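You operate a simulated robot arm through the tools that you are given. There is no shell and no other tool. Be economical: measure what you need, move in short steps, check, and stop when the job is done.

You run a simulated two-armed robot. Do the job below in one go: nothing can be reset, and whatever is moved stays where it is left.

TASK
On the packing table top, fold the green cloth in half, so that its two short edges meet.

The check looks at the end state, three seconds after you hand in, the way a careful person would. Anything else that was tipped, shoved, dropped, spilled or broken makes it a failure. Flat cloth is picked up by pressing the open fingertips on it (5 to 10 N) and closing them slowly along it; thin cloth reads only 2 to 8 mm in the jaws.

THE ROBOT
Two 7-joint arms with two-finger parallel grippers on one trunk, on a base that drives. Base frame: it is fixed to the floor where the robot stands at the start and does not move with it; the origin is under the middle of the robot, x ahead of it, y to its left, z up; the surface under the hand at the start is at about z = 0.86. Units: m, degrees, N and s.
The left shoulder is at the start at [0.07, 0.186, 1.115], the right one opposite. With the tool pointing down near the work surface each hand reaches from about 0.34 to 0.8 m from the robot's upright axis, wherever it stands, measured 20 degrees to its own side. Places, roughly: packing table top [0.5, -0.1, 0.9]. Payload 3.91 kg a hand.
The tool frame of a hand sits at the grasp point between the pads (the TCP): z along the fingers, y along the line on which they close. The tips reach 0.03 m beyond it. The gripper opens to 0.11 m. The fingers are 0.02 m wide and 0.01 m thick; the gripper's body (0.048 by 0.112 m) begins 0.055 m behind the TCP.
Orientation is that of the tool frame in the base frame, as [roll, pitch, yaw] about the fixed x, y, z axes, in that order (R = Rz(yaw) Ry(pitch) Rx(roll)). With the fingers straight down and closing along the base's y, the tool's x points along the base's -x, its y along +y and its z along -z.

THE INTERFACE
- The arms move only by the tool apply_moves. It takes "left_steps", "right_steps" or both (then of equal length, played together; a hand with none holds still); each is a list of rows, each a list of 2 entries, a list of its own where there are three numbers: the shift along the tool's x, y, z in m, then the turn, a rotation vector about the tool's x, y, z in degrees. In form: [[[x, y, z], [rx, ry, rz]], ...]. A call has 1 to 12 rows; each row shifts and turns the commanded pose from where the row before left it, along the tool's axes as they then stand. "left_claw" and "right_claw" are, for a hand that has rows, the gripper command, from -1 (shut) to 1 (fully open), values between in proportion, set as the call begins (left out, the last holds). Rows are played at 5 a second. More than 0.05 m and 8.6 degrees between two rows, or a gripper value outside its range, and nothing of the call is played. A pose out of reach is approached as far as the arm can. The call stops where the force on the tool passes 40 N (or 10 N more than at its start, if that is more) or the arm is blocked; 0.2 s more then pass. The fingers move at their own pace (about 0.072 m/s each) and stop on an object; they squeeze with about 31 N. The grip force told is the motor's: it shows also when the fingers shut on nothing. Time passes only in rows, and 0.2 s behind the last, so rows that do not move let the fingers close. It gives the time, the measured TCP pose, the force on the tool (base axes), the opening and the grip force at its end, in the units of the frame above (readings bear some noise), with the torque about the TCP (base axes, N m) and any sound that the robot's microphone picked up.
- Cameras (640 x 400 px; columns grow to the right, rows downward): "scene" is now at [0.1333, -0.0191, 1.3383]; the picture's right is [-0.22, -0.97, 0.00], its down [-0.60, 0.14, -0.79] and it looks along [0.77, -0.18, -0.61] (base axes); focal length 214 px, centre (320, 200). "left" rides on the left gripper at [0.072, -0.017, -0.103] in its tool frame; the picture's right is [0.23, 0.97, 0.00], its down [-0.76, 0.18, -0.62] and it looks along [-0.61, 0.14, 0.78] (tool axes); focal length 222 px, centre (320, 200). "right" rides on the right gripper at [0.072, 0.017, -0.103] in its tool frame; the picture's right is [-0.23, 0.97, 0.00], its down [-0.76, -0.18, -0.62] and it looks along [-0.61, -0.14, 0.78] (tool axes); focal length 222 px, centre (320, 200). There is no depth. A picture from a camera that has moved, and an enlarged one, comes with that camera's place and axes in the base frame and with its lens.
- capture(camera): a new picture of that camera. The clock stands still meanwhile.
- move_column(by): slides the trunk up (or, below 0, down) by that many m; the arms and the scene camera ride with it, the base frame stays. It gives what a move gives, with no picture.
- roll_base(legs): drives the robot by 1 to 6 legs, each [ahead, turn to the left] in m and degrees, along the robot's own axes; the way and the turn of a leg run together, so that a leg with both is an arc; at most 1.5 m and 180 degrees a leg. The arms and the cameras ride along, it lands a little off, and it stops where it bumps. It gives what a move gives.
- head_to(pan, tilt): turns the head with the scene camera to pan (to the left, within 86 degrees either way) and tilt (down, from -29 to 69), counted from straight ahead of the robot. It gives what a move gives.
- zoom(camera, box): a new picture of the part [left, top, right, bottom] of that camera's present view, enlarged. The clock stands still meanwhile.
- sign_off(): hands the job in; it is judged then, once.

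Work in short steps. Places have to be worked out from the pictures, the camera data and where the tool is seen: move nearer, look again, correct. Check each grasp and each placing, and mend what went wrong. You have 120 turns and 92 pictures in all, those below and enlarged ones among them. Open the grippers and draw the arms clear of the work before you hand the job in, unless the task says otherwise; then end with one line.

The tools are called after "Request:" as a command line: name --argument value ..., lists and objects as JSON in quotes. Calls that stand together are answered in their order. apply_moves: Moves the arms, as the interface text tells. Its arguments: {"type":"object","properties":{"left_steps":{"type":"array","items":{"type":"array"}},"left_claw":{"type":"number"},"right_steps":{"type":"array","items":{"type":"array"}},"right_claw":{"type":"number"}},"required":[]} The other tools are called the same way: move_column (by) slides the trunk up or down; roll_base (legs) drives the base; head_to (pan, tilt) turns the head that bears the scene camera; capture (camera) takes a picture; zoom (camera, box) takes an enlarged picture of a part of a camera's view; sign_off () hands the job in.

At the start:

```text
time: 0.0
left_tcp_pos: [0.5689, 0.2065, 1.1037]
left_ee_rot: [179.9, 0.1, -179.9]
left_force: [-0.5, 0.5, -0.1]
left_ft_torque: [0.01, 0.02, 0.03]
left_finger_gap: 0.1103
left_grasp_force: 0.0
right_tcp_pos: [0.5596, -0.2945, 1.1027]
right_ee_rot: [-180.0, 0.0, -180.0]
right_force: [-0.2, 0.6, 0.2]
right_ft_torque: [-0.02, 0.01, -0.01]
right_finger_gap: 0.1102
right_grasp_force: 0.1
trunk travel left (down, up): [-0.625, 0.315]
robot x, y, heading: [-0.0014, -0.0013, 0.1]
head pan, tilt: [-12.9, 37.9]
```

scene: 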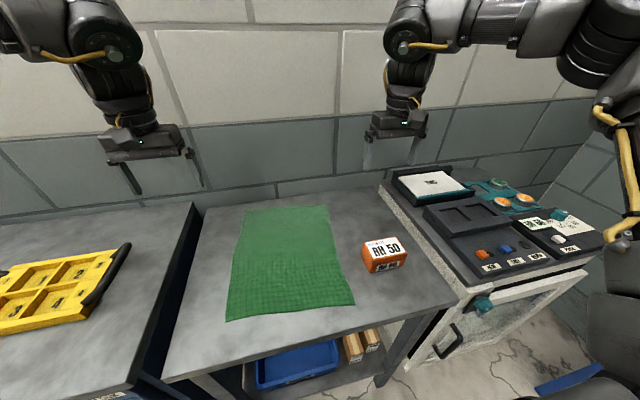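
right: 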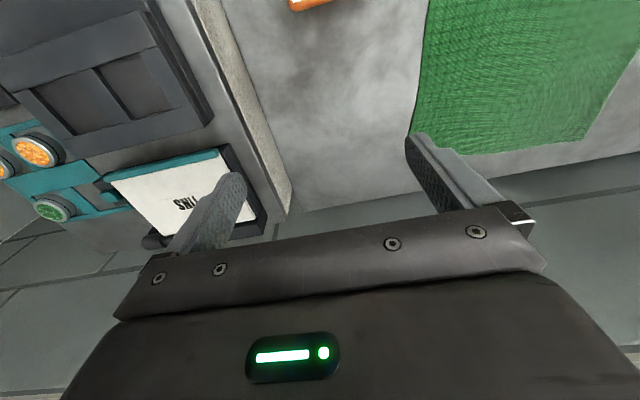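
left: 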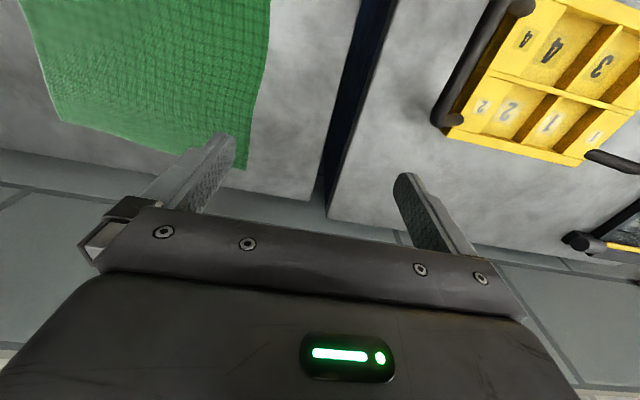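

The cloth is roughly 0.37 m long (along x) and 0.28 m wide, with its near short edge at about x = 0.36 and its far one at about 0.72. I'll enlarge the view to fix the corners more exactly.

Request:
zoom --camera "scene" --box '[200, 190, 420, 330]'

```text
2.86 times, centred on (310, 260) of scene
camera zoom: at [0.1333, -0.0191, 1.3383], right [-0.22, -0.97, 0.0], down [-0.6, 0.14, -0.79], along [0.77, -0.18, -0.61], focal length 613 px, centre (349, 29)
```

zoom: 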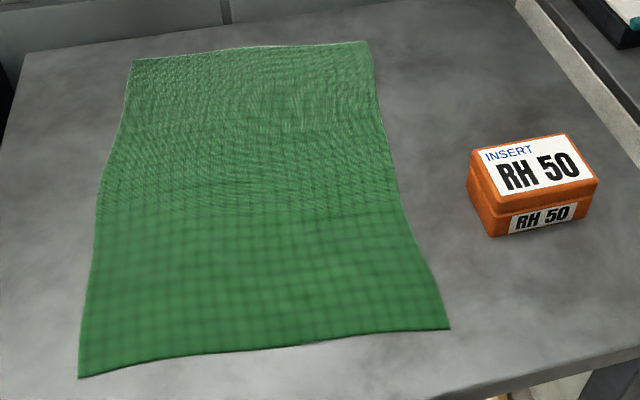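

The near corners come out at about (0.37, 0.13) and (0.345, -0.149), the far ones at about (0.735, 0.106) and (0.708, -0.177). I'll bring the two hands over the near corners, partly closed, first across and then down to 5 cm above the cloth.

Request:
apply_moves --left_steps '[[[0.0271, -0.0151, 0], [0, 0, 0]], [[0.0271, -0.0151, 0], [0, 0, 0]], [[0.0271, -0.0151, 0], [0, 0, 0]], [[0.0271, -0.0151, 0], [0, 0, 0]], [[0.0271, -0.0151, 0], [0, 0, 0]], [[0.0271, -0.0151, 0], [0, 0, 0]], [[0.0271, -0.0151, 0], [0, 0, 0]], [[0, 0, 0.041], [0, 0, 0]], [[0, 0, 0.041], [0, 0, 0]], [[0, 0, 0.041], [0, 0, 0]], [[0, 0, 0.041], [0, 0, 0]], [[0, 0, 0], [0, 0, 0]]]' --right_steps '[[[0.0286, 0.0246, 0], [0, 0, 0]], [[0.0286, 0.0246, 0], [0, 0, 0]], [[0.0286, 0.0246, 0], [0, 0, 0]], [[0.0286, 0.0246, 0], [0, 0, 0]], [[0.0286, 0.0246, 0], [0, 0, 0]], [[0.0286, 0.0246, 0], [0, 0, 0]], [[0.0286, 0.0246, 0], [0, 0, 0]], [[0, 0, 0.041], [0, 0, 0]], [[0, 0, 0.041], [0, 0, 0]], [[0, 0, 0.041], [0, 0, 0]], [[0, 0, 0.041], [0, 0, 0]], [[0, 0, 0], [0, 0, 0]]]' --left_claw -0.27 --right_claw -0.27

Request:
capture --camera "left"

Request:
capture --camera "right"

Request:
capture --camera "scene"

```text
time: 2.6
left_tcp_pos: [0.4662, 0.1601, 1.0883]
left_ee_rot: [180.0, 0.1, -179.9]
left_force: [0.0, -0.2, -0.1]
left_ft_torque: [0.01, 0.02, 0.0]
left_finger_gap: 0.0401
left_grasp_force: 0.1
left hand out of reach, approached as far as the arm can: row 5, 6, 7, 8, 9, 10, 11
right_tcp_pos: [0.4498, -0.2324, 1.0681]
right_ee_rot: [180.0, 0.1, -179.8]
right_force: [0.1, -0.5, -0.2]
right_ft_torque: [0.02, -0.05, 0.02]
right_finger_gap: 0.0401
right_grasp_force: 0.0
right hand out of reach, approached as far as the arm can: row 5, 6, 7, 8, 9, 10, 11
trunk travel left (down, up): [-0.625, 0.315]
robot x, y, heading: [0.0014, -0.0003, 0.0]
head pan, tilt: [-12.9, 37.9]
```

```text
87 pictures are left
camera left: at [0.3927, 0.1427, 1.1915], right [-0.23, 0.97, 0.0], down [0.76, 0.18, 0.62], along [0.61, 0.14, -0.78], focal length 222 px, centre (320, 200)
```

left: 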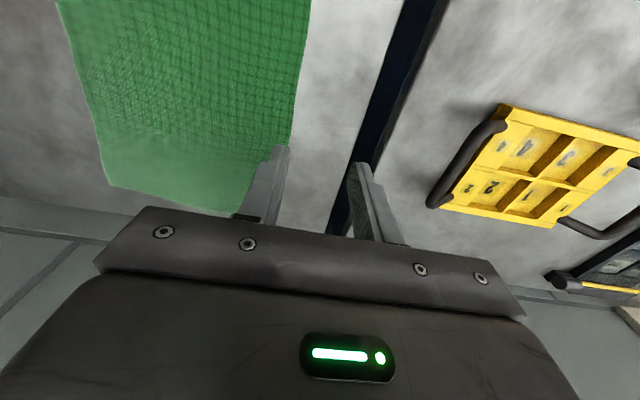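

```text
86 pictures are left
camera right: at [0.3765, -0.2144, 1.1701], right [0.23, 0.97, 0.0], down [0.76, -0.18, 0.62], along [0.61, -0.14, -0.78], focal length 222 px, centre (320, 200)
```

right: 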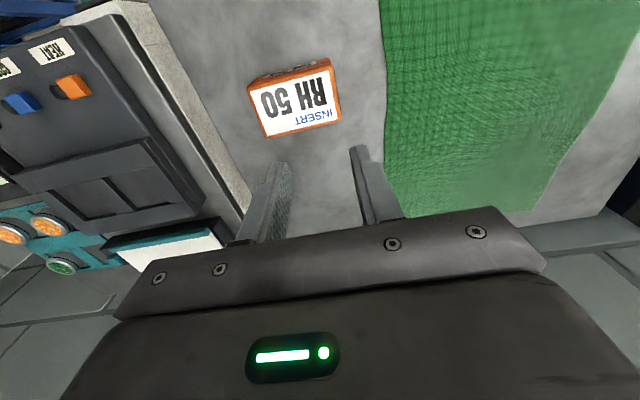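

```text
85 pictures are left
camera scene: at [0.1325, -0.0195, 1.3384], right [-0.22, -0.97, 0.0], down [-0.6, 0.14, -0.79], along [0.77, -0.18, -0.61], focal length 214 px, centre (320, 200)
```

scene: 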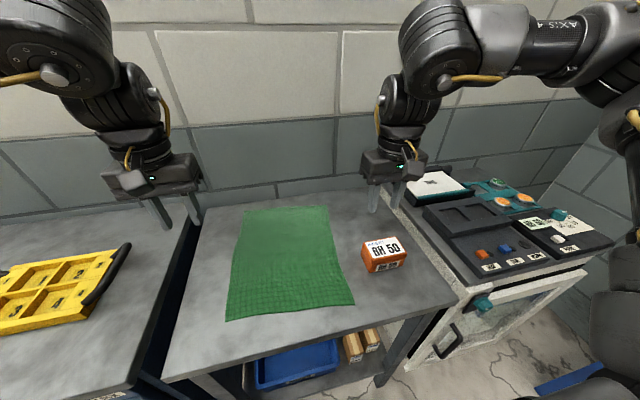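

The hands can't get that far in at this height. I'll back the base off 4 cm for more room; the hands ride along well above everything.

Request:
roll_base --legs '[[-0.04, 0]]'

Request:
apply_moves --left_steps '[[[0, -0.01, 0], [0, 0, 0]], [[0, 0, 0], [0, 0, 0]]]' --right_steps '[[[0, 0.01, 0], [0, 0, 0]], [[0, 0, 0], [0, 0, 0]]]'

```text
time: 3.5
left_tcp_pos: [0.4296, 0.1598, 1.0858]
left_ee_rot: [179.9, -0.2, -179.7]
left_force: [-1.0, 0.4, 0.0]
left_ft_torque: [-0.01, -0.01, -0.02]
left_finger_gap: 0.0402
left_grasp_force: 0.0
right_tcp_pos: [0.4125, -0.232, 1.0644]
right_ee_rot: [-179.9, 0.0, -179.9]
right_force: [-0.1, -0.1, -0.3]
right_ft_torque: [-0.01, -0.01, 0.01]
right_finger_gap: 0.0404
right_grasp_force: 0.1
trunk travel left (down, up): [-0.625, 0.315]
robot x, y, heading: [-0.0372, -0.006, 0.2]
head pan, tilt: [-12.9, 37.9]
```

```text
time: 4.1
left_tcp_pos: [0.4289, 0.151, 1.0877]
left_ee_rot: [179.9, -0.1, -180.0]
left_force: [-0.4, 0.2, 0.2]
left_ft_torque: [0.04, 0.01, 0.0]
left_finger_gap: 0.0399
left_grasp_force: 0.0
right_tcp_pos: [0.411, -0.222, 1.0671]
right_ee_rot: [-180.0, 0.1, -179.9]
right_force: [-0.9, 0.5, 0.7]
right_ft_torque: [-0.02, -0.02, 0.01]
right_finger_gap: 0.04
right_grasp_force: 0.1
trunk travel left (down, up): [-0.625, 0.315]
robot x, y, heading: [-0.0378, 0.0028, -0.1]
head pan, tilt: [-12.9, 37.9]
```

Moves start from the measured pose, so I go sideways, then down to about z = 0.945, then in toward the near corners.

Request:
apply_moves --left_steps '[[[0, -0.02, 0], [0, 0, 0]], [[0, -0.02, 0], [0, 0, 0]], [[0, -0.01, 0.0], [0, 0, 0]], [[0, 0, 0.048], [0, 0, 0]], [[0, 0, 0.048], [0, 0, 0]], [[0, 0, 0.046], [0, 0, 0]], [[0.025, 0, 0], [0, 0, 0]], [[0.0245, 0, 0], [0, 0, 0]], [[0, 0, 0], [0, 0, 0]]]' --right_steps '[[[0, 0.034, 0], [0, 0, 0]], [[0, 0.034, 0], [0, 0, 0]], [[0, 0.032, 0.0], [0, 0, 0]], [[0, 0, 0.041], [0, 0, 0]], [[0, 0, 0.041], [0, 0, 0]], [[0, 0, 0.04], [0, 0, 0]], [[0.026, 0, 0], [0, 0, 0]], [[0.0255, 0, 0], [0, 0, 0]], [[0, 0, 0], [0, 0, 0]]]'

Request:
capture --camera "left"

Request:
capture --camera "right"

Request:
capture --camera "scene"

```text
time: 6.1
left_tcp_pos: [0.4638, 0.1402, 0.9891]
left_ee_rot: [-180.0, -0.1, -179.9]
left_force: [0.1, -0.3, 0.2]
left_ft_torque: [0.03, -0.01, -0.02]
left_finger_gap: 0.0402
left_grasp_force: 0.0
left hand out of reach, approached as far as the arm can: row 1, 2, 4, 5, 6, 7, 8
right_tcp_pos: [0.4248, -0.2207, 1.0066]
right_ee_rot: [180.0, 0.0, -179.9]
right_force: [0.0, -0.1, 0.7]
right_ft_torque: [-0.02, 0.02, 0.05]
right_finger_gap: 0.0399
right_grasp_force: 0.0
right hand out of reach, approached as far as the arm can: row 1, 2, 3, 4, 5, 6, 7, 8
trunk travel left (down, up): [-0.625, 0.315]
robot x, y, heading: [-0.0378, -0.0001, 0.2]
head pan, tilt: [-12.9, 37.9]
```

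```text
84 pictures are left
camera left: at [0.3897, 0.1232, 1.0947], right [-0.23, 0.97, 0.0], down [0.76, 0.18, 0.62], along [0.61, 0.14, -0.78], focal length 222 px, centre (320, 200)
```

left: 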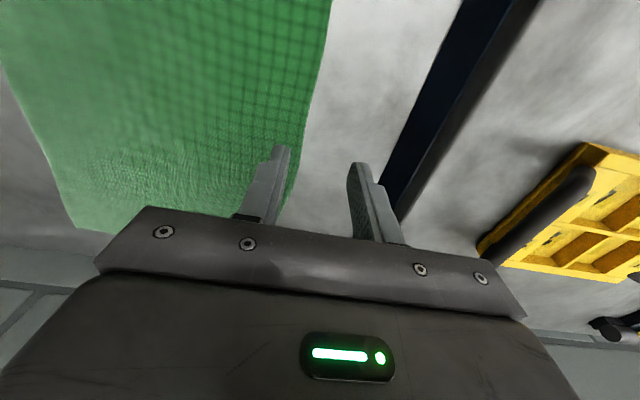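

```text
83 pictures are left
camera right: at [0.3524, -0.2036, 1.1091], right [0.23, 0.97, 0.0], down [0.76, -0.18, 0.62], along [0.61, -0.14, -0.78], focal length 222 px, centre (320, 200)
```

right: 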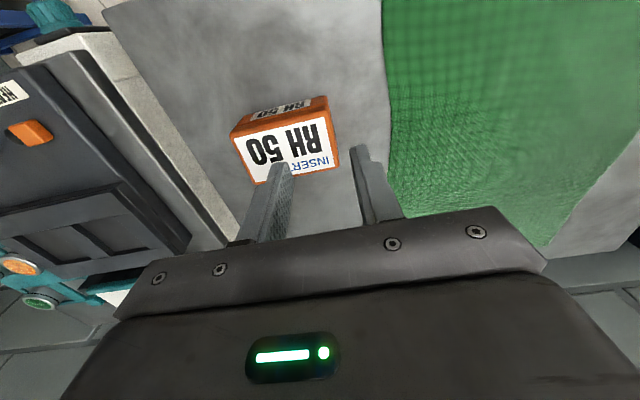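

```text
82 pictures are left
camera scene: at [0.0941, -0.0194, 1.3383], right [-0.22, -0.97, 0.0], down [-0.6, 0.14, -0.79], along [0.77, -0.18, -0.61], focal length 214 px, centre (320, 200)
```

scene: 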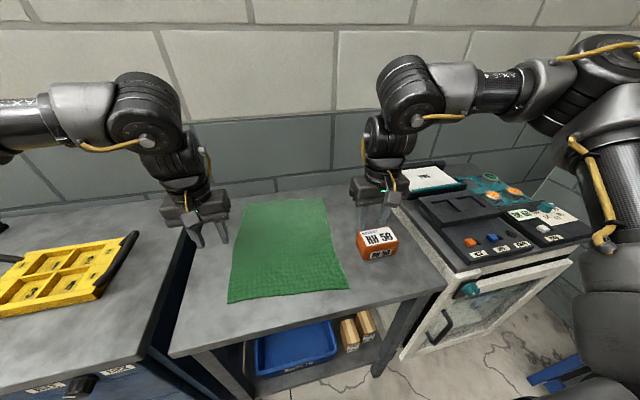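

Folding in is limited at this height, so I'll approach from further out: move the hands out and inward in y, then go down over the cloth.

Request:
apply_moves --left_steps '[[[-0.04, 0, 0], [0, 0, 0]], [[-0.04, 0, 0], [0, 0, 0]], [[0, -0.02, 0.0], [0, 0, 0]], [[0, -0.02, 0], [0, 0, 0]], [[0, 0, 0.025], [0, 0, 0]], [[0, 0, 0.025], [0, 0, 0]], [[0, 0, 0], [0, 0, 0]]]' --right_steps '[[[-0.045, 0, -0.01], [0, 0, 0]], [[-0.045, 0, 0], [0, 0, 0]], [[-0.02, 0.035, 0.0], [0, 0, 0]], [[0, 0.04, 0.0], [0, 0, 0]], [[0, 0.025, 0.035], [0, 0, 0]], [[0, 0, 0.04], [0, 0, 0]], [[0, 0, 0], [0, 0, 0]]]'

```text
time: 7.7
left_tcp_pos: [0.5427, 0.1021, 0.9404]
left_ee_rot: [-180.0, 0.0, -179.8]
left_force: [-0.1, -0.6, -0.3]
left_ft_torque: [-0.02, -0.02, 0.01]
left_finger_gap: 0.0404
left_grasp_force: 0.0
right_tcp_pos: [0.534, -0.1197, 0.9401]
right_ee_rot: [-179.9, 0.1, -179.9]
right_force: [-0.3, -0.6, 0.1]
right_ft_torque: [-0.01, -0.03, -0.01]
right_finger_gap: 0.0405
right_grasp_force: 0.0
trunk travel left (down, up): [-0.625, 0.315]
robot x, y, heading: [-0.0362, -0.0015, 0.2]
head pan, tilt: [-12.9, 37.9]
```

Both are exactly where asked. Now I draw them in toward the near edge at this height.

Request:
apply_moves --left_steps '[[[0.033, 0, 0], [0, 0, 0]], [[0.033, 0, 0], [0, 0, 0]], [[0.033, 0, 0], [0, 0, 0]], [[0.033, 0, 0], [0, 0, 0]], [[0.031, 0, 0], [0, 0, 0]], [[0, 0, 0], [0, 0, 0]]]' --right_steps '[[[0.035, 0, 0], [0, 0, 0]], [[0.035, 0, 0], [0, 0, 0]], [[0.035, 0, 0], [0, 0, 0]], [[0.035, 0, 0], [0, 0, 0]], [[0.034, 0, 0], [0, 0, 0]], [[0, 0, 0], [0, 0, 0]]]'

Request:
capture --camera "scene"

```text
time: 9.1
left_tcp_pos: [0.4772, 0.1014, 0.9414]
left_ee_rot: [180.0, -0.1, -179.9]
left_force: [0.2, -0.3, -0.3]
left_ft_torque: [-0.01, -0.01, -0.02]
left_finger_gap: 0.0405
left_grasp_force: 0.1
left hand out of reach, approached as far as the arm can: row 3, 4, 5
right_tcp_pos: [0.4774, -0.1214, 0.9401]
right_ee_rot: [180.0, 0.0, -179.9]
right_force: [1.3, -0.1, -0.8]
right_ft_torque: [0.02, 0.01, 0.0]
right_finger_gap: 0.0402
right_grasp_force: 0.1
right hand out of reach, approached as far as the arm can: row 2, 3, 4, 5
trunk travel left (down, up): [-0.625, 0.315]
robot x, y, heading: [-0.036, -0.0011, -0.1]
head pan, tilt: [-12.9, 37.9]
```

```text
81 pictures are left
camera scene: at [0.0942, -0.0191, 1.3383], right [-0.22, -0.97, 0.0], down [-0.6, 0.14, -0.79], along [0.77, -0.18, -0.61], focal length 214 px, centre (320, 200)
```

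scene: 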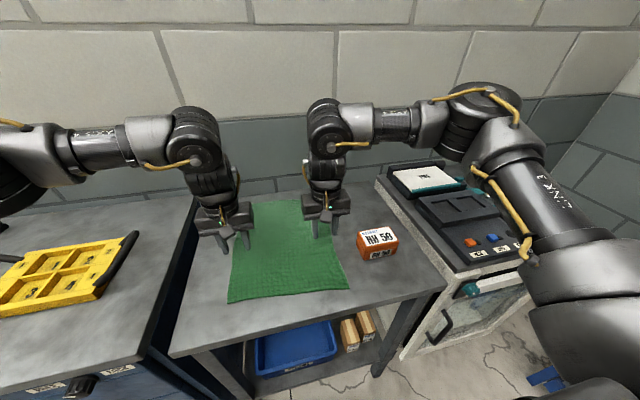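

The arms stop about 0.51 m out from the axis. I'll test whether a higher trunk gives more inward room: trunk up 0.15, then hands down again and in.

Request:
move_column --by 0.15

Request:
apply_moves --left_steps '[[[0, 0, 0.04], [0, 0, 0]], [[0, 0, 0.04], [0, 0, 0]], [[0, 0, 0.04], [0, 0, 0]], [[0, 0, 0.03], [0, 0, 0]], [[0.025, 0, 0], [0, 0, 0]], [[0.025, 0, 0], [0, 0, 0]], [[0.025, 0, 0], [0, 0, 0]], [[0.025, 0, 0], [0, 0, 0]], [[0, 0, 0], [0, 0, 0]]]' --right_steps '[[[0, 0, 0.04], [0, 0, 0]], [[0, 0, 0.04], [0, 0, 0]], [[0, 0, 0.04], [0, 0, 0]], [[0, 0, 0.03], [0, 0, 0]], [[0.03, 0, 0], [0, 0, 0]], [[0.03, 0, 0], [0, 0, 0]], [[0.03, 0, 0], [0, 0, 0]], [[0.028, 0, 0], [0, 0, 0]], [[0, 0, 0], [0, 0, 0]]]'

```text
time: 10.8
left_tcp_pos: [0.4785, 0.1031, 1.0901]
left_ee_rot: [180.0, -0.3, -179.9]
left_force: [0.1, -0.4, -0.7]
left_ft_torque: [-0.01, 0.0, -0.02]
left_finger_gap: 0.0403
left_grasp_force: 0.0
right_tcp_pos: [0.4771, -0.1222, 1.0893]
right_ee_rot: [-179.9, -0.1, -179.9]
right_force: [0.3, -0.1, 0.1]
right_ft_torque: [-0.01, -0.02, 0.02]
right_finger_gap: 0.0401
right_grasp_force: 0.1
trunk travel left (down, up): [-0.775, 0.165]
robot x, y, heading: [-0.0372, -0.002, -0.0]
head pan, tilt: [-12.9, 37.9]
```

```text
time: 12.8
left_tcp_pos: [0.4416, 0.118, 0.9151]
left_ee_rot: [-179.9, -0.4, 179.8]
left_force: [0.4, 0.0, 0.5]
left_ft_torque: [-0.02, 0.02, -0.02]
left_finger_gap: 0.0403
left_grasp_force: 0.1
left hand out of reach, approached as far as the arm can: row 6, 7, 8
right_tcp_pos: [0.4324, -0.1437, 0.912]
right_ee_rot: [179.9, 0.0, -179.8]
right_force: [0.4, 0.5, -0.7]
right_ft_torque: [-0.02, 0.0, 0.01]
right_finger_gap: 0.0402
right_grasp_force: 0.0
right hand out of reach, approached as far as the arm can: row 6, 7, 8
trunk travel left (down, up): [-0.775, 0.165]
robot x, y, heading: [-0.0397, -0.0019, 0.0]
head pan, tilt: [-12.9, 37.9]
```

The extra height gains about 4 cm. I'll lift the hands a little and back off 8 cm more; in the fold I can drive forward again to reach the far edge.

Request:
apply_moves --left_steps '[[[0, 0, -0.03], [0, 0, 0]], [[0, 0, 0], [0, 0, 0]]]' --right_steps '[[[0, 0, -0.03], [0, 0, 0]], [[0, 0, 0], [0, 0, 0]]]'

Request:
roll_base --legs '[[-0.08, 0]]'

Request:
capture --camera "scene"

Request:
capture --camera "left"

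Request:
capture --camera "right"

```text
time: 13.4
left_tcp_pos: [0.4513, 0.1205, 0.9418]
left_ee_rot: [-179.9, -0.4, 179.9]
left_force: [-0.1, 0.5, 0.0]
left_ft_torque: [-0.02, 0.02, 0.01]
left_finger_gap: 0.04
left_grasp_force: 0.0
left hand out of reach, approached as far as the arm can: row 1
right_tcp_pos: [0.441, -0.1465, 0.9375]
right_ee_rot: [179.9, -0.3, -179.7]
right_force: [-0.8, 0.0, 0.1]
right_ft_torque: [0.02, 0.0, 0.0]
right_finger_gap: 0.0403
right_grasp_force: 0.2
right hand out of reach, approached as far as the arm can: row 1
trunk travel left (down, up): [-0.775, 0.165]
robot x, y, heading: [-0.0399, -0.002, 0.2]
head pan, tilt: [-12.9, 37.9]
```

```text
time: 14.5
left_tcp_pos: [0.3727, 0.1203, 0.9406]
left_ee_rot: [-179.9, -0.5, 179.8]
left_force: [0.9, -0.2, 0.7]
left_ft_torque: [0.0, 0.01, 0.02]
left_finger_gap: 0.0402
left_grasp_force: 0.1
right_tcp_pos: [0.3628, -0.1476, 0.9384]
right_ee_rot: [179.8, -0.4, -179.8]
right_force: [-0.3, 0.2, -1.1]
right_ft_torque: [0.03, -0.01, 0.01]
right_finger_gap: 0.0399
right_grasp_force: 0.2
trunk travel left (down, up): [-0.775, 0.165]
robot x, y, heading: [-0.1177, -0.0012, 0.0]
head pan, tilt: [-12.9, 37.9]
```

```text
80 pictures are left
camera scene: at [0.0179, -0.0192, 1.4878], right [-0.22, -0.97, 0.0], down [-0.6, 0.14, -0.79], along [0.77, -0.18, -0.62], focal length 214 px, centre (320, 200)
```

scene: 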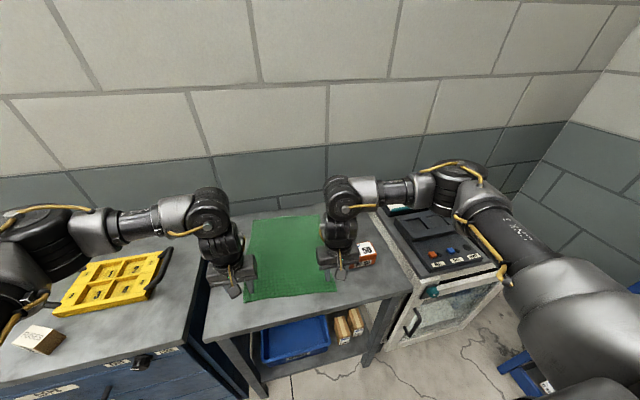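

```text
79 pictures are left
camera left: at [0.3002, 0.1033, 1.0452], right [-0.22, 0.97, 0.0], down [0.77, 0.18, 0.62], along [0.6, 0.14, -0.79], focal length 222 px, centre (320, 200)
```

left: 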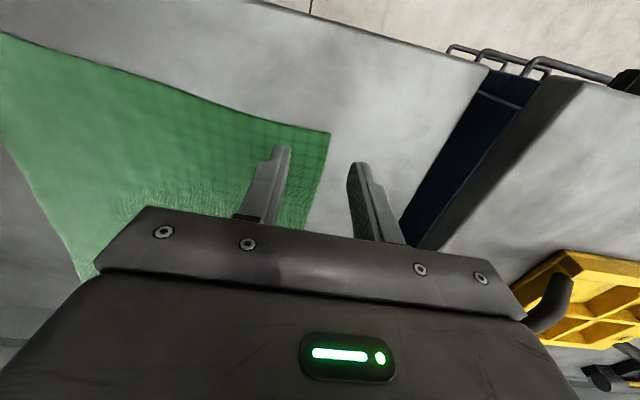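

```text
78 pictures are left
camera right: at [0.291, -0.1307, 1.0408], right [0.22, 0.97, 0.0], down [0.77, -0.18, 0.62], along [0.6, -0.14, -0.79], focal length 222 px, centre (320, 200)
```

right: 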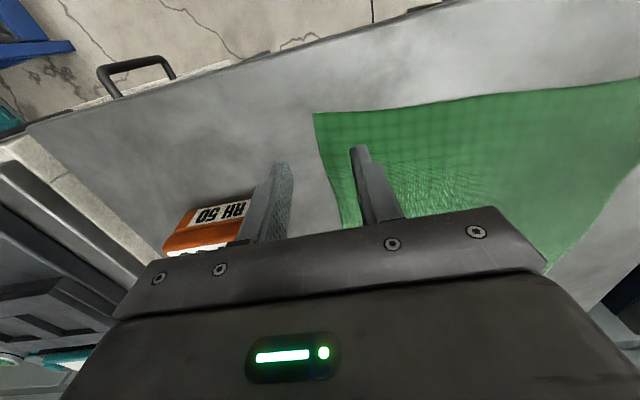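

The wrist views put the near corners at (0.365, 0.128) and (0.342, -0.147), which agrees. I'll shift each hand about 2.8 cm inside its corner and lower the tips to about 1 cm above the cloth.

Request:
apply_moves --left_steps '[[[-0.002, -0.02, 0], [0, 0, 0]], [[0, 0, 0.02], [0, 0, 0]], [[0, 0, 0.018], [0, 0, 0]], [[0, 0, 0], [0, 0, 0]]]' --right_steps '[[[0.007, 0.0276, 0], [0, 0, 0]], [[0, 0, 0.02], [0, 0, 0]], [[0, 0, 0.018], [0, 0, 0]], [[0, 0, 0], [0, 0, 0]]]'

Request:
capture --camera "left"

Request:
capture --camera "right"

```text
time: 15.5
left_tcp_pos: [0.3729, 0.1018, 0.902]
left_ee_rot: [-179.9, -0.3, 179.9]
left_force: [0.3, 0.3, -0.4]
left_ft_torque: [0.0, -0.02, 0.01]
left_finger_gap: 0.0403
left_grasp_force: 0.0
right_tcp_pos: [0.3683, -0.124, 0.8947]
right_ee_rot: [179.9, -0.2, -179.9]
right_force: [0.1, -0.6, 0.2]
right_ft_torque: [0.0, 0.0, 0.0]
right_finger_gap: 0.0402
right_grasp_force: 0.0
right hand out of reach, approached as far as the arm can: row 1
trunk travel left (down, up): [-0.775, 0.165]
robot x, y, heading: [-0.1205, -0.0022, -0.3]
head pan, tilt: [-12.9, 37.9]
```

```text
77 pictures are left
camera left: at [0.2998, 0.0835, 1.0075], right [-0.23, 0.97, 0.0], down [0.77, 0.18, 0.62], along [0.6, 0.14, -0.79], focal length 222 px, centre (320, 200)
```

left: 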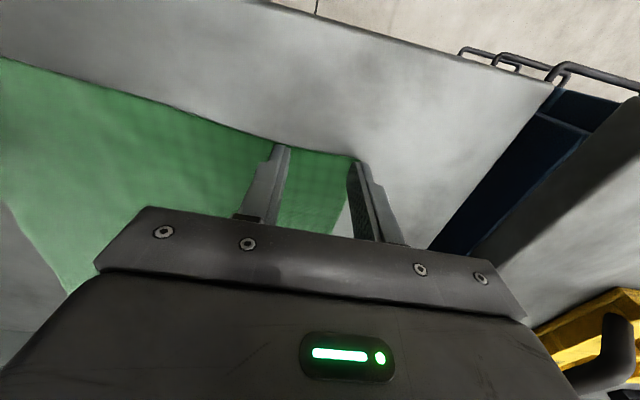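

```text
76 pictures are left
camera right: at [0.2952, -0.1061, 0.9975], right [0.22, 0.97, 0.0], down [0.76, -0.18, 0.62], along [0.6, -0.14, -0.78], focal length 222 px, centre (320, 200)
```

right: 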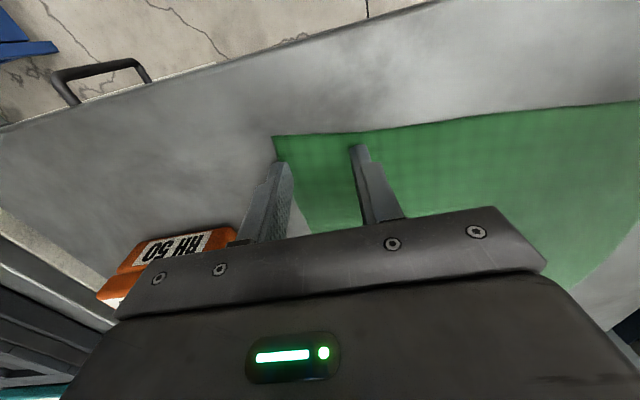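

Both outer fingers are right at the cloth's side edges, and the right hand is about 2.3 cm in from the short edge. I'll back off 2 cm more and correct: left to (0.380, 0.090), right to (0.356, -0.114).

Request:
roll_base --legs '[[-0.02, 0]]'

```text
time: 16.3
left_tcp_pos: [0.3545, 0.1002, 0.9026]
left_ee_rot: [-180.0, -0.4, 179.9]
left_force: [-0.2, 0.0, -0.4]
left_ft_torque: [-0.01, 0.01, 0.0]
left_finger_gap: 0.0401
left_grasp_force: 0.0
right_tcp_pos: [0.35, -0.1226, 0.8939]
right_ee_rot: [179.8, -0.4, -179.8]
right_force: [0.8, 0.1, -0.4]
right_ft_torque: [-0.03, -0.01, -0.04]
right_finger_gap: 0.0404
right_grasp_force: 0.0
trunk travel left (down, up): [-0.775, 0.165]
robot x, y, heading: [-0.138, -0.0037, 0.1]
head pan, tilt: [-12.9, 37.9]
```

Shifting both hands to the targets and going down to where the tips should nearly touch.

Request:
apply_moves --left_steps '[[[-0.0255, -0.01, 0], [0, 0, 0]], [[0, 0, 0.008], [0, 0, 0]], [[0, 0, 0], [0, 0, 0]]]' --right_steps '[[[-0.0065, 0.0086, 0], [0, 0, 0]], [[0, 0, 0], [0, 0, 0]], [[0, 0, 0], [0, 0, 0]]]'

Request:
capture --camera "left"

Request:
capture --camera "right"

```text
time: 17.1
left_tcp_pos: [0.3773, 0.0901, 0.8945]
left_ee_rot: [-179.9, -0.2, 180.0]
left_force: [-0.1, -0.2, -0.5]
left_ft_torque: [0.02, 0.01, -0.02]
left_finger_gap: 0.0406
left_grasp_force: 0.1
right_tcp_pos: [0.3536, -0.115, 0.8935]
right_ee_rot: [179.8, 0.0, -179.7]
right_force: [-0.6, 0.8, 0.3]
right_ft_torque: [0.0, -0.02, -0.02]
right_finger_gap: 0.0403
right_grasp_force: 0.0
trunk travel left (down, up): [-0.775, 0.165]
robot x, y, heading: [-0.1359, -0.0015, -0.1]
head pan, tilt: [-12.9, 37.9]
```

```text
75 pictures are left
camera left: at [0.3038, 0.0741, 0.9998], right [-0.23, 0.97, 0.0], down [0.76, 0.18, 0.62], along [0.6, 0.14, -0.78], focal length 222 px, centre (320, 200)
```

left: 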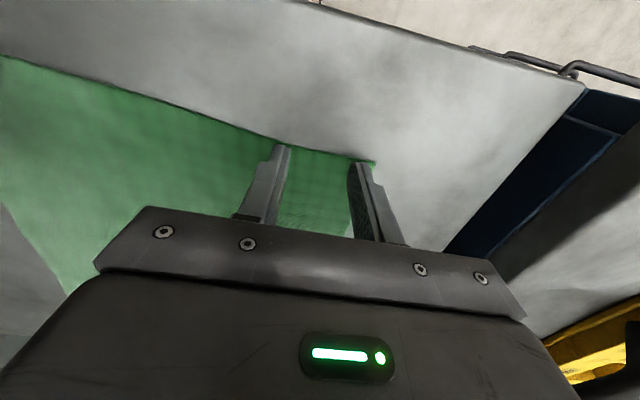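

```text
74 pictures are left
camera right: at [0.2801, -0.0973, 0.9982], right [0.22, 0.97, 0.0], down [0.76, -0.18, 0.62], along [0.61, -0.14, -0.78], focal length 222 px, centre (320, 200)
```

right: 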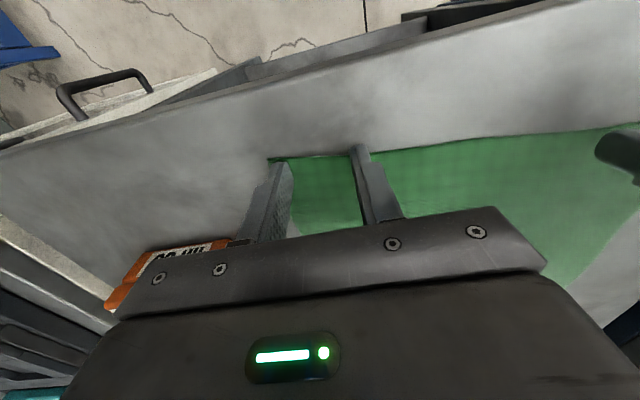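

Both tip pairs are just inside the corners; I'll nudge them a few mm further onto the cloth and lower in 2 mm steps to feel the contact.

Request:
apply_moves --left_steps '[[[-0.004, -0.006, 0], [0, 0, 0]], [[0, 0, 0.002], [0, 0, 0]], [[0, 0, 0.002], [0, 0, 0]], [[0, 0, 0], [0, 0, 0]]]' --right_steps '[[[-0.006, 0.006, 0], [0, 0, 0]], [[0, 0, 0.002], [0, 0, 0]], [[0, 0, 0.002], [0, 0, 0]], [[0, 0, 0], [0, 0, 0]]]'

```text
time: 18.1
left_tcp_pos: [0.382, 0.0838, 0.8919]
left_ee_rot: [-179.8, -0.2, 179.9]
left_force: [0.3, 0.2, 0.3]
left_ft_torque: [-0.05, 0.01, 0.0]
left_finger_gap: 0.0402
left_grasp_force: 0.0
right_tcp_pos: [0.36, -0.1075, 0.8921]
right_ee_rot: [179.9, -0.1, -179.6]
right_force: [-0.2, 0.7, 6.9]
right_ft_torque: [-0.08, 0.04, 0.03]
right_finger_gap: 0.04
right_grasp_force: 0.1
trunk travel left (down, up): [-0.775, 0.165]
robot x, y, heading: [-0.1342, -0.0012, -0.2]
head pan, tilt: [-12.9, 37.9]
```

The right hand presses with 6.9 N; the left has not touched yet. I lower the left 2 mm more and hold the right.

Request:
apply_moves --left_steps '[[[0, 0, 0.001], [0, 0, 0]], [[0, 0, 0.001], [0, 0, 0]], [[0, 0, 0], [0, 0, 0]]]'

```text
time: 18.9
left_tcp_pos: [0.3818, 0.0853, 0.8909]
left_ee_rot: [-179.9, 0.0, 179.9]
left_force: [2.5, 1.6, 19.0]
left_ft_torque: [0.28, 0.0, -0.02]
left_finger_gap: 0.0403
left_grasp_force: 0.3
right_tcp_pos: [0.3587, -0.1085, 0.8919]
right_ee_rot: [179.9, -0.1, -179.7]
right_force: [0.0, -0.2, 2.2]
right_ft_torque: [-0.04, -0.01, 0.02]
right_finger_gap: 0.0399
right_grasp_force: 0.0
trunk travel left (down, up): [-0.775, 0.165]
robot x, y, heading: [-0.1402, -0.0013, -0.1]
head pan, tilt: [-12.9, 37.9]
```

Left is pressing 19 N, so I ease it up 1 mm; right goes down 0.5 mm. At the same time I begin to close gently.

Request:
apply_moves --left_steps '[[[0, 0, -0.001], [0, 0, 0]], [[0, 0, 0], [0, 0, 0]]]' --right_steps '[[[0, 0, 0.0006], [0, 0, 0]], [[0, 0, 0], [0, 0, 0]]]'

```text
time: 19.5
left_tcp_pos: [0.3805, 0.0842, 0.8923]
left_ee_rot: [-179.9, -0.1, 179.8]
left_force: [3.1, -0.2, 13.1]
left_ft_torque: [0.13, -0.02, 0.0]
left_finger_gap: 0.0401
left_grasp_force: 0.0
right_tcp_pos: [0.3579, -0.1095, 0.8911]
right_ee_rot: [179.8, -0.1, -179.7]
right_force: [0.4, 0.4, 9.3]
right_ft_torque: [-0.1, 0.0, 0.0]
right_finger_gap: 0.0401
right_grasp_force: 0.2
trunk travel left (down, up): [-0.775, 0.165]
robot x, y, heading: [-0.1392, -0.0019, -0.1]
head pan, tilt: [-12.9, 37.9]
```

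Forces are 13 N and 9 N; I ease the left another 0.4 mm and close both a third of the way.

Request:
apply_moves --left_steps '[[[0, 0, -0.0005], [0, 0, 0]], [[0, 0, 0], [0, 0, 0]]]' --right_steps '[[[0, 0, 0], [0, 0, 0]], [[0, 0, 0], [0, 0, 0]]]' --left_claw -0.5 --right_claw -0.5

Request:
capture --camera "left"

Request:
capture --camera "right"

```text
time: 20.1
left_tcp_pos: [0.3797, 0.085, 0.8928]
left_ee_rot: [-179.9, -0.2, 179.9]
left_force: [-0.8, -1.8, 3.9]
left_ft_torque: [-0.03, 0.04, 0.01]
left_finger_gap: 0.028
left_grasp_force: 0.4
right_tcp_pos: [0.3579, -0.1083, 0.8915]
right_ee_rot: [179.9, 0.0, -179.6]
right_force: [-0.4, 1.3, 14.1]
right_ft_torque: [-0.07, 0.07, 0.0]
right_finger_gap: 0.0277
right_grasp_force: 0.2
trunk travel left (down, up): [-0.775, 0.165]
robot x, y, heading: [-0.1375, -0.0021, -0.0]
head pan, tilt: [-12.9, 37.9]
```

```text
73 pictures are left
camera left: at [0.3068, 0.0675, 0.996], right [-0.23, 0.97, 0.0], down [0.76, 0.18, 0.62], along [0.6, 0.14, -0.78], focal length 222 px, centre (320, 200)
```

left: 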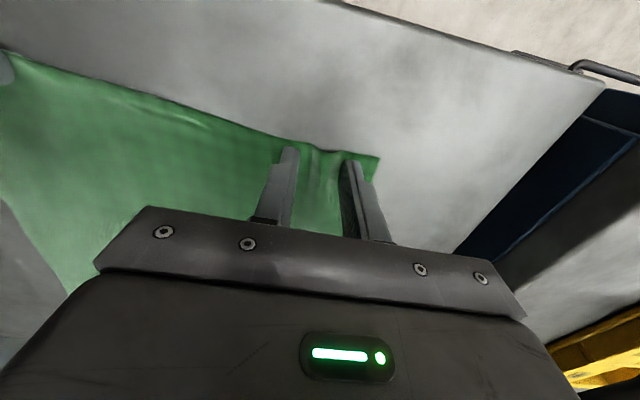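

```text
72 pictures are left
camera right: at [0.2859, -0.0909, 0.9945], right [0.22, 0.97, 0.0], down [0.76, -0.18, 0.62], along [0.61, -0.14, -0.78], focal length 222 px, centre (320, 200)
```

right: 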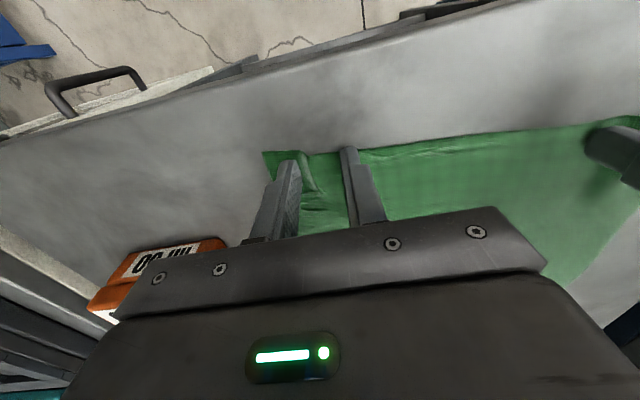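

Both cloths are ridging up between the fingers as wanted. I'll press the left a hair more, ease the right, and close further.

Request:
apply_moves --left_steps '[[[0, 0, 0.0005], [0, 0, 0]], [[0, 0, 0], [0, 0, 0]]]' --right_steps '[[[0, 0, -0.0004], [0, 0, 0]], [[0, 0, 0], [0, 0, 0]]]' --left_claw -0.75 --right_claw -0.75

Request:
apply_moves --left_steps '[[[0, 0, 0.0], [0, 0, 0]], [[0, 0, 0], [0, 0, 0]], [[0, 0, 0], [0, 0, 0]]]' --right_steps '[[[0, 0, 0], [0, 0, 0]], [[0, 0, 0], [0, 0, 0]], [[0, 0, 0], [0, 0, 0]]]' --left_claw -1 --right_claw -1

Request:
capture --camera "left"

Request:
capture --camera "right"

```text
time: 20.7
left_tcp_pos: [0.3801, 0.0844, 0.8913]
left_ee_rot: [-179.9, -0.3, 179.9]
left_force: [-0.8, 0.6, 5.2]
left_ft_torque: [-0.02, 0.01, 0.0]
left_finger_gap: 0.0135
left_grasp_force: 0.0
right_tcp_pos: [0.3581, -0.1072, 0.8907]
right_ee_rot: [179.9, -0.2, -179.7]
right_force: [0.9, 1.0, 13.6]
right_ft_torque: [-0.02, 0.0, 0.01]
right_finger_gap: 0.013
right_grasp_force: 0.1
trunk travel left (down, up): [-0.775, 0.165]
robot x, y, heading: [-0.1408, 0.002, 0.0]
head pan, tilt: [-12.9, 37.9]
```

```text
time: 21.5
left_tcp_pos: [0.3813, 0.0832, 0.8916]
left_ee_rot: [-180.0, -0.2, 179.8]
left_force: [-1.6, -8.9, 2.7]
left_ft_torque: [-0.26, 0.0, 0.02]
left_finger_gap: 0.0021
left_grasp_force: 31.0
right_tcp_pos: [0.3578, -0.1071, 0.8913]
right_ee_rot: [179.8, -0.1, -179.7]
right_force: [-0.2, 6.5, 15.3]
right_ft_torque: [0.18, -0.04, 0.04]
right_finger_gap: 0.0023
right_grasp_force: 30.9
trunk travel left (down, up): [-0.775, 0.165]
robot x, y, heading: [-0.1362, -0.0, -0.1]
head pan, tilt: [-12.9, 37.9]
```

```text
71 pictures are left
camera left: at [0.3071, 0.0669, 0.996], right [-0.23, 0.97, 0.0], down [0.76, 0.18, 0.62], along [0.61, 0.14, -0.78], focal length 222 px, centre (320, 200)
```

left: 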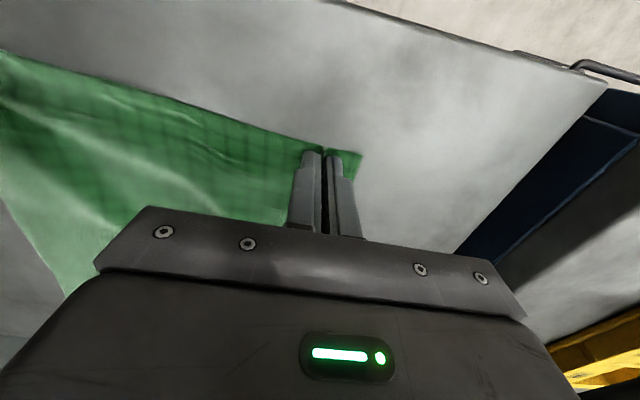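

```text
70 pictures are left
camera right: at [0.2856, -0.0908, 0.9945], right [0.22, 0.97, 0.0], down [0.76, -0.18, 0.62], along [0.61, -0.14, -0.78], focal length 222 px, centre (320, 200)
```

right: 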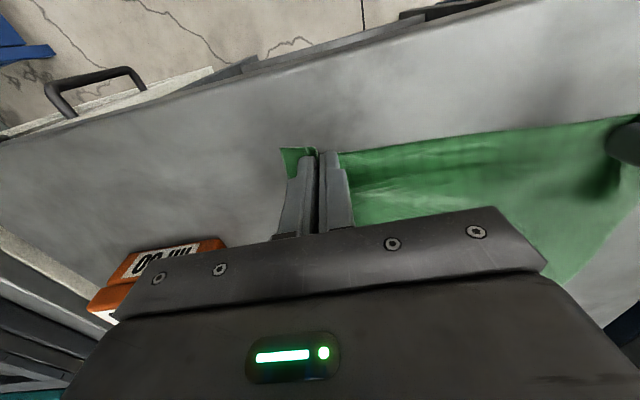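

Both grips read about 2 mm of cloth, and the cloth is taut between the hands. I'll bring the hands 4 mm closer each and lift 4 cm, moving a little forward.

Request:
apply_moves --left_steps '[[[-0.002, -0.002, -0.013], [0, 0, 0]], [[-0.004, -0.002, -0.013], [0, 0, 0]], [[-0.006, 0, -0.014], [0, 0, 0]], [[0, 0, 0], [0, 0, 0]]]' --right_steps '[[[-0.002, 0.002, -0.013], [0, 0, 0]], [[-0.004, 0.002, -0.013], [0, 0, 0]], [[-0.006, 0, -0.014], [0, 0, 0]], [[0, 0, 0], [0, 0, 0]]]'

Request:
capture --camera "scene"

Request:
capture --camera "left"

Request:
capture --camera "right"

```text
time: 22.5
left_tcp_pos: [0.3936, 0.0799, 0.9304]
left_ee_rot: [179.9, -0.3, 180.0]
left_force: [-0.7, -0.3, -0.4]
left_ft_torque: [0.01, 0.0, -0.02]
left_finger_gap: 0.0021
left_grasp_force: 31.1
right_tcp_pos: [0.3717, -0.1046, 0.9299]
right_ee_rot: [179.8, -0.2, -179.8]
right_force: [0.0, 0.3, 0.0]
right_ft_torque: [0.03, -0.01, -0.02]
right_finger_gap: 0.0022
right_grasp_force: 31.4
trunk travel left (down, up): [-0.775, 0.165]
robot x, y, heading: [-0.1405, -0.0007, -0.0]
head pan, tilt: [-12.9, 37.9]
```

```text
69 pictures are left
camera scene: at [-0.0047, -0.0191, 1.4883], right [-0.22, -0.97, 0.0], down [-0.6, 0.14, -0.79], along [0.77, -0.18, -0.61], focal length 214 px, centre (320, 200)
```

scene: 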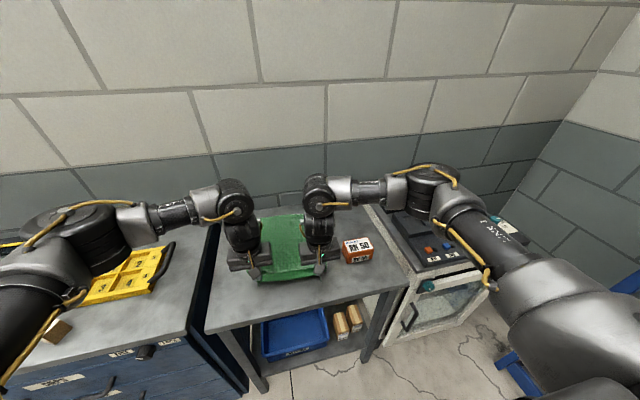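

```text
68 pictures are left
camera left: at [0.321, 0.0642, 1.036], right [-0.23, 0.97, 0.0], down [0.76, 0.18, 0.62], along [0.6, 0.14, -0.78], focal length 222 px, centre (320, 200)
```

left: 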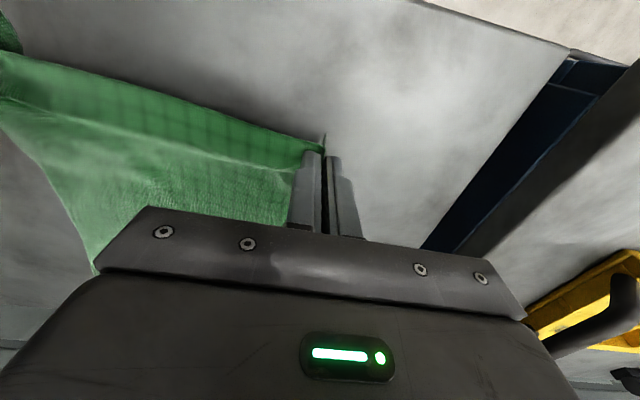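

```text
67 pictures are left
camera right: at [0.2993, -0.0872, 1.0338], right [0.22, 0.97, 0.0], down [0.76, -0.18, 0.62], along [0.6, -0.14, -0.78], focal length 222 px, centre (320, 200)
```

right: 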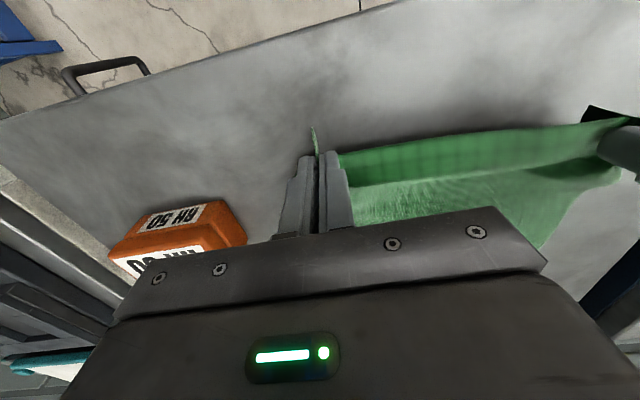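

Both corners hang securely from the fingers. I'll swing them up and forward along the first part of the arc (about 14 cm up), keeping within the cloth's half-length so the rest isn't dragged.

Request:
apply_moves --left_steps '[[[-0.01, 0, -0.018], [0, 0, 0]], [[-0.012, 0, -0.018], [0, 0, 0]], [[-0.015, 0, -0.018], [0, 0, 0]], [[-0.018, -0.001, -0.016], [0, 0, 0]], [[-0.02, -0.001, -0.016], [0, 0, 0]], [[-0.0215, 0, -0.012], [0, 0, 0]], [[0, 0, 0], [0, 0, 0]]]' --right_steps '[[[-0.01, -0.001, -0.018], [0, 0, 0]], [[-0.012, -0.001, -0.018], [0, 0, 0]], [[-0.015, -0.001, -0.018], [0, 0, 0]], [[-0.018, -0.002, -0.016], [0, 0, 0]], [[-0.02, -0.002, -0.016], [0, 0, 0]], [[-0.02, 0, -0.012], [0, 0, 0]], [[0, 0, 0], [0, 0, 0]]]'

Request:
capture --camera "scene"

```text
time: 24.1
left_tcp_pos: [0.4909, 0.0775, 1.0287]
left_ee_rot: [-179.9, -0.1, 179.9]
left_force: [0.5, -3.7, 1.0]
left_ft_torque: [-0.13, -0.04, 0.02]
left_finger_gap: 0.0022
left_grasp_force: 31.3
right_tcp_pos: [0.4664, -0.111, 1.0277]
right_ee_rot: [179.7, -0.3, -179.8]
right_force: [-0.5, 3.3, 0.2]
right_ft_torque: [0.14, -0.01, 0.04]
right_finger_gap: 0.0024
right_grasp_force: 30.1
trunk travel left (down, up): [-0.775, 0.165]
robot x, y, heading: [-0.1424, -0.0015, 0.2]
head pan, tilt: [-12.9, 37.9]
```

```text
66 pictures are left
camera scene: at [-0.005, -0.019, 1.4883], right [-0.22, -0.97, 0.0], down [-0.6, 0.14, -0.79], along [0.77, -0.18, -0.61], focal length 214 px, centre (320, 200)
```

scene: 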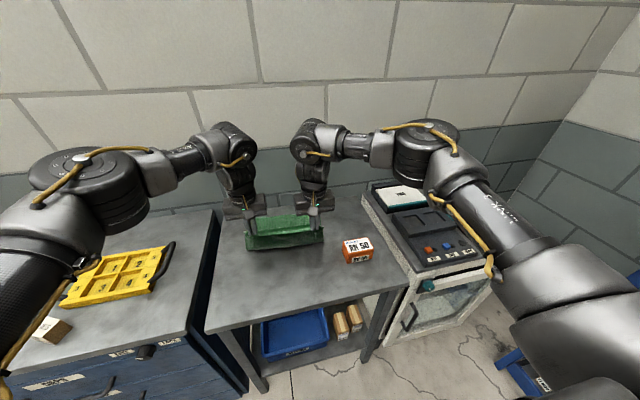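

The near half is up in a sheet. I'll look closer at it before going on.

Request:
zoom --camera "scene" --box '[200, 170, 400, 295]'

```text
3.20 times, centred on (300, 232) of scene
camera zoom: at [-0.005, -0.019, 1.4883], right [-0.22, -0.97, 0.0], down [-0.6, 0.14, -0.79], along [0.77, -0.18, -0.61], focal length 686 px, centre (384, 96)
```

zoom: 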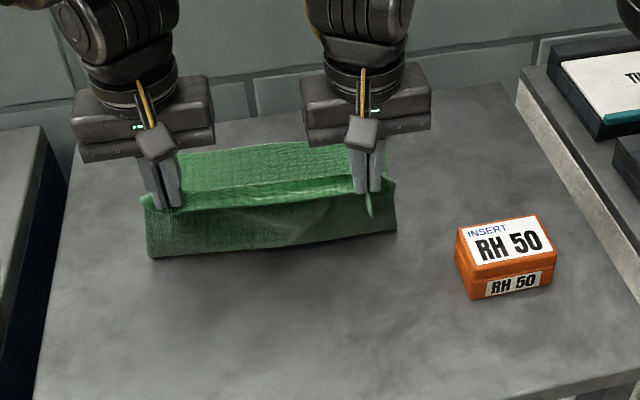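

The sheet hangs down to about x = 0.54, right where the fold belongs. Now I slacken the span by 2 mm per hand and drive 12 cm forward at this height, carrying the edge over the fold line.

Request:
apply_moves --left_steps '[[[0, -0.002, 0.0], [0, 0, 0]], [[0, 0, 0], [0, 0, 0]]]' --right_steps '[[[0, 0.002, 0.0], [0, 0, 0]], [[0, 0, 0], [0, 0, 0]]]'

Request:
roll_base --legs '[[0.06, 0], [0.06, 0]]'

Request:
capture --camera "scene"

```text
time: 24.7
left_tcp_pos: [0.4912, 0.0765, 1.0282]
left_ee_rot: [-180.0, -0.2, 180.0]
left_force: [-0.6, -1.1, 1.1]
left_ft_torque: [-0.04, 0.0, -0.01]
left_finger_gap: 0.0019
left_grasp_force: 30.9
right_tcp_pos: [0.4683, -0.1103, 1.0288]
right_ee_rot: [179.8, -0.2, -179.8]
right_force: [-0.6, -1.0, -0.3]
right_ft_torque: [0.02, -0.01, 0.01]
right_finger_gap: 0.0023
right_grasp_force: 30.8
trunk travel left (down, up): [-0.775, 0.165]
robot x, y, heading: [-0.1387, -0.0041, -0.2]
head pan, tilt: [-12.9, 37.9]
```

```text
time: 26.8
left_tcp_pos: [0.6059, 0.0764, 1.0412]
left_ee_rot: [-179.4, 1.7, -178.7]
left_force: [0.3, -0.7, -1.1]
left_ft_torque: [-0.07, 0.08, -0.03]
left_finger_gap: 0.0018
left_grasp_force: 30.9
right_tcp_pos: [0.5749, -0.1112, 1.0383]
right_ee_rot: [179.6, 1.4, 180.0]
right_force: [0.3, 2.3, 0.1]
right_ft_torque: [0.09, 0.06, 0.03]
right_finger_gap: 0.0025
right_grasp_force: 30.9
trunk travel left (down, up): [-0.775, 0.165]
robot x, y, heading: [-0.0196, -0.0035, -0.1]
head pan, tilt: [-12.9, 37.9]
stopped in leg 2: the robot was blocked; the commanded pose is now the measured one
```

```text
64 pictures are left
camera scene: at [0.1279, -0.0199, 1.4871], right [-0.23, -0.97, 0.0], down [-0.61, 0.14, -0.78], along [0.76, -0.18, -0.62], focal length 214 px, centre (320, 200)
```

scene: 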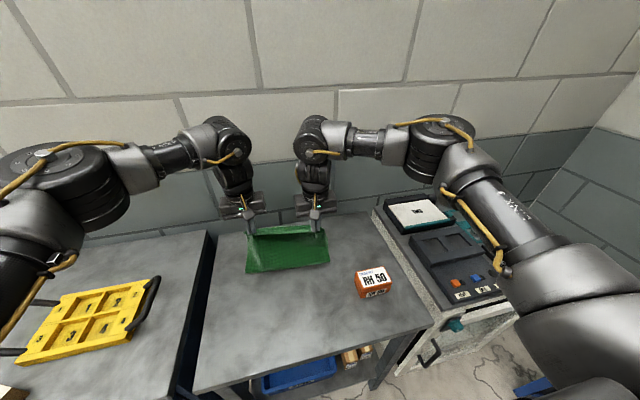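

The drive was stopped short: something is touching, and the hands lagged a little. I'll look closely where the arms stand relative to the wall.

Request:
zoom --camera "scene" --box '[180, 80, 420, 230]'

Request:
capture --camera "right"

```text
2.67 times, centred on (300, 155) of scene
camera zoom: at [0.1279, -0.0199, 1.4871], right [-0.23, -0.97, 0.0], down [-0.61, 0.14, -0.78], along [0.76, -0.18, -0.62], focal length 572 px, centre (373, 320)
```

zoom: 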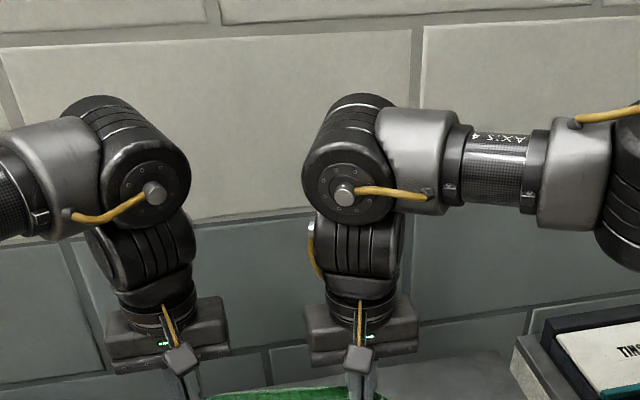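

```text
62 pictures are left
camera right: at [0.4999, -0.0939, 1.1396], right [0.23, 0.97, 0.01], down [0.75, -0.18, 0.64], along [0.62, -0.14, -0.77], focal length 222 px, centre (320, 200)
```

right: 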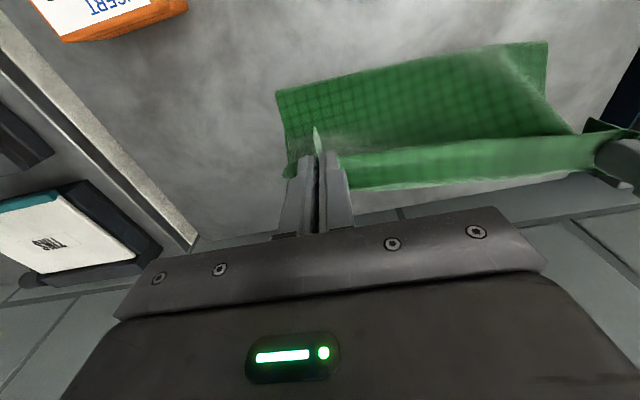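

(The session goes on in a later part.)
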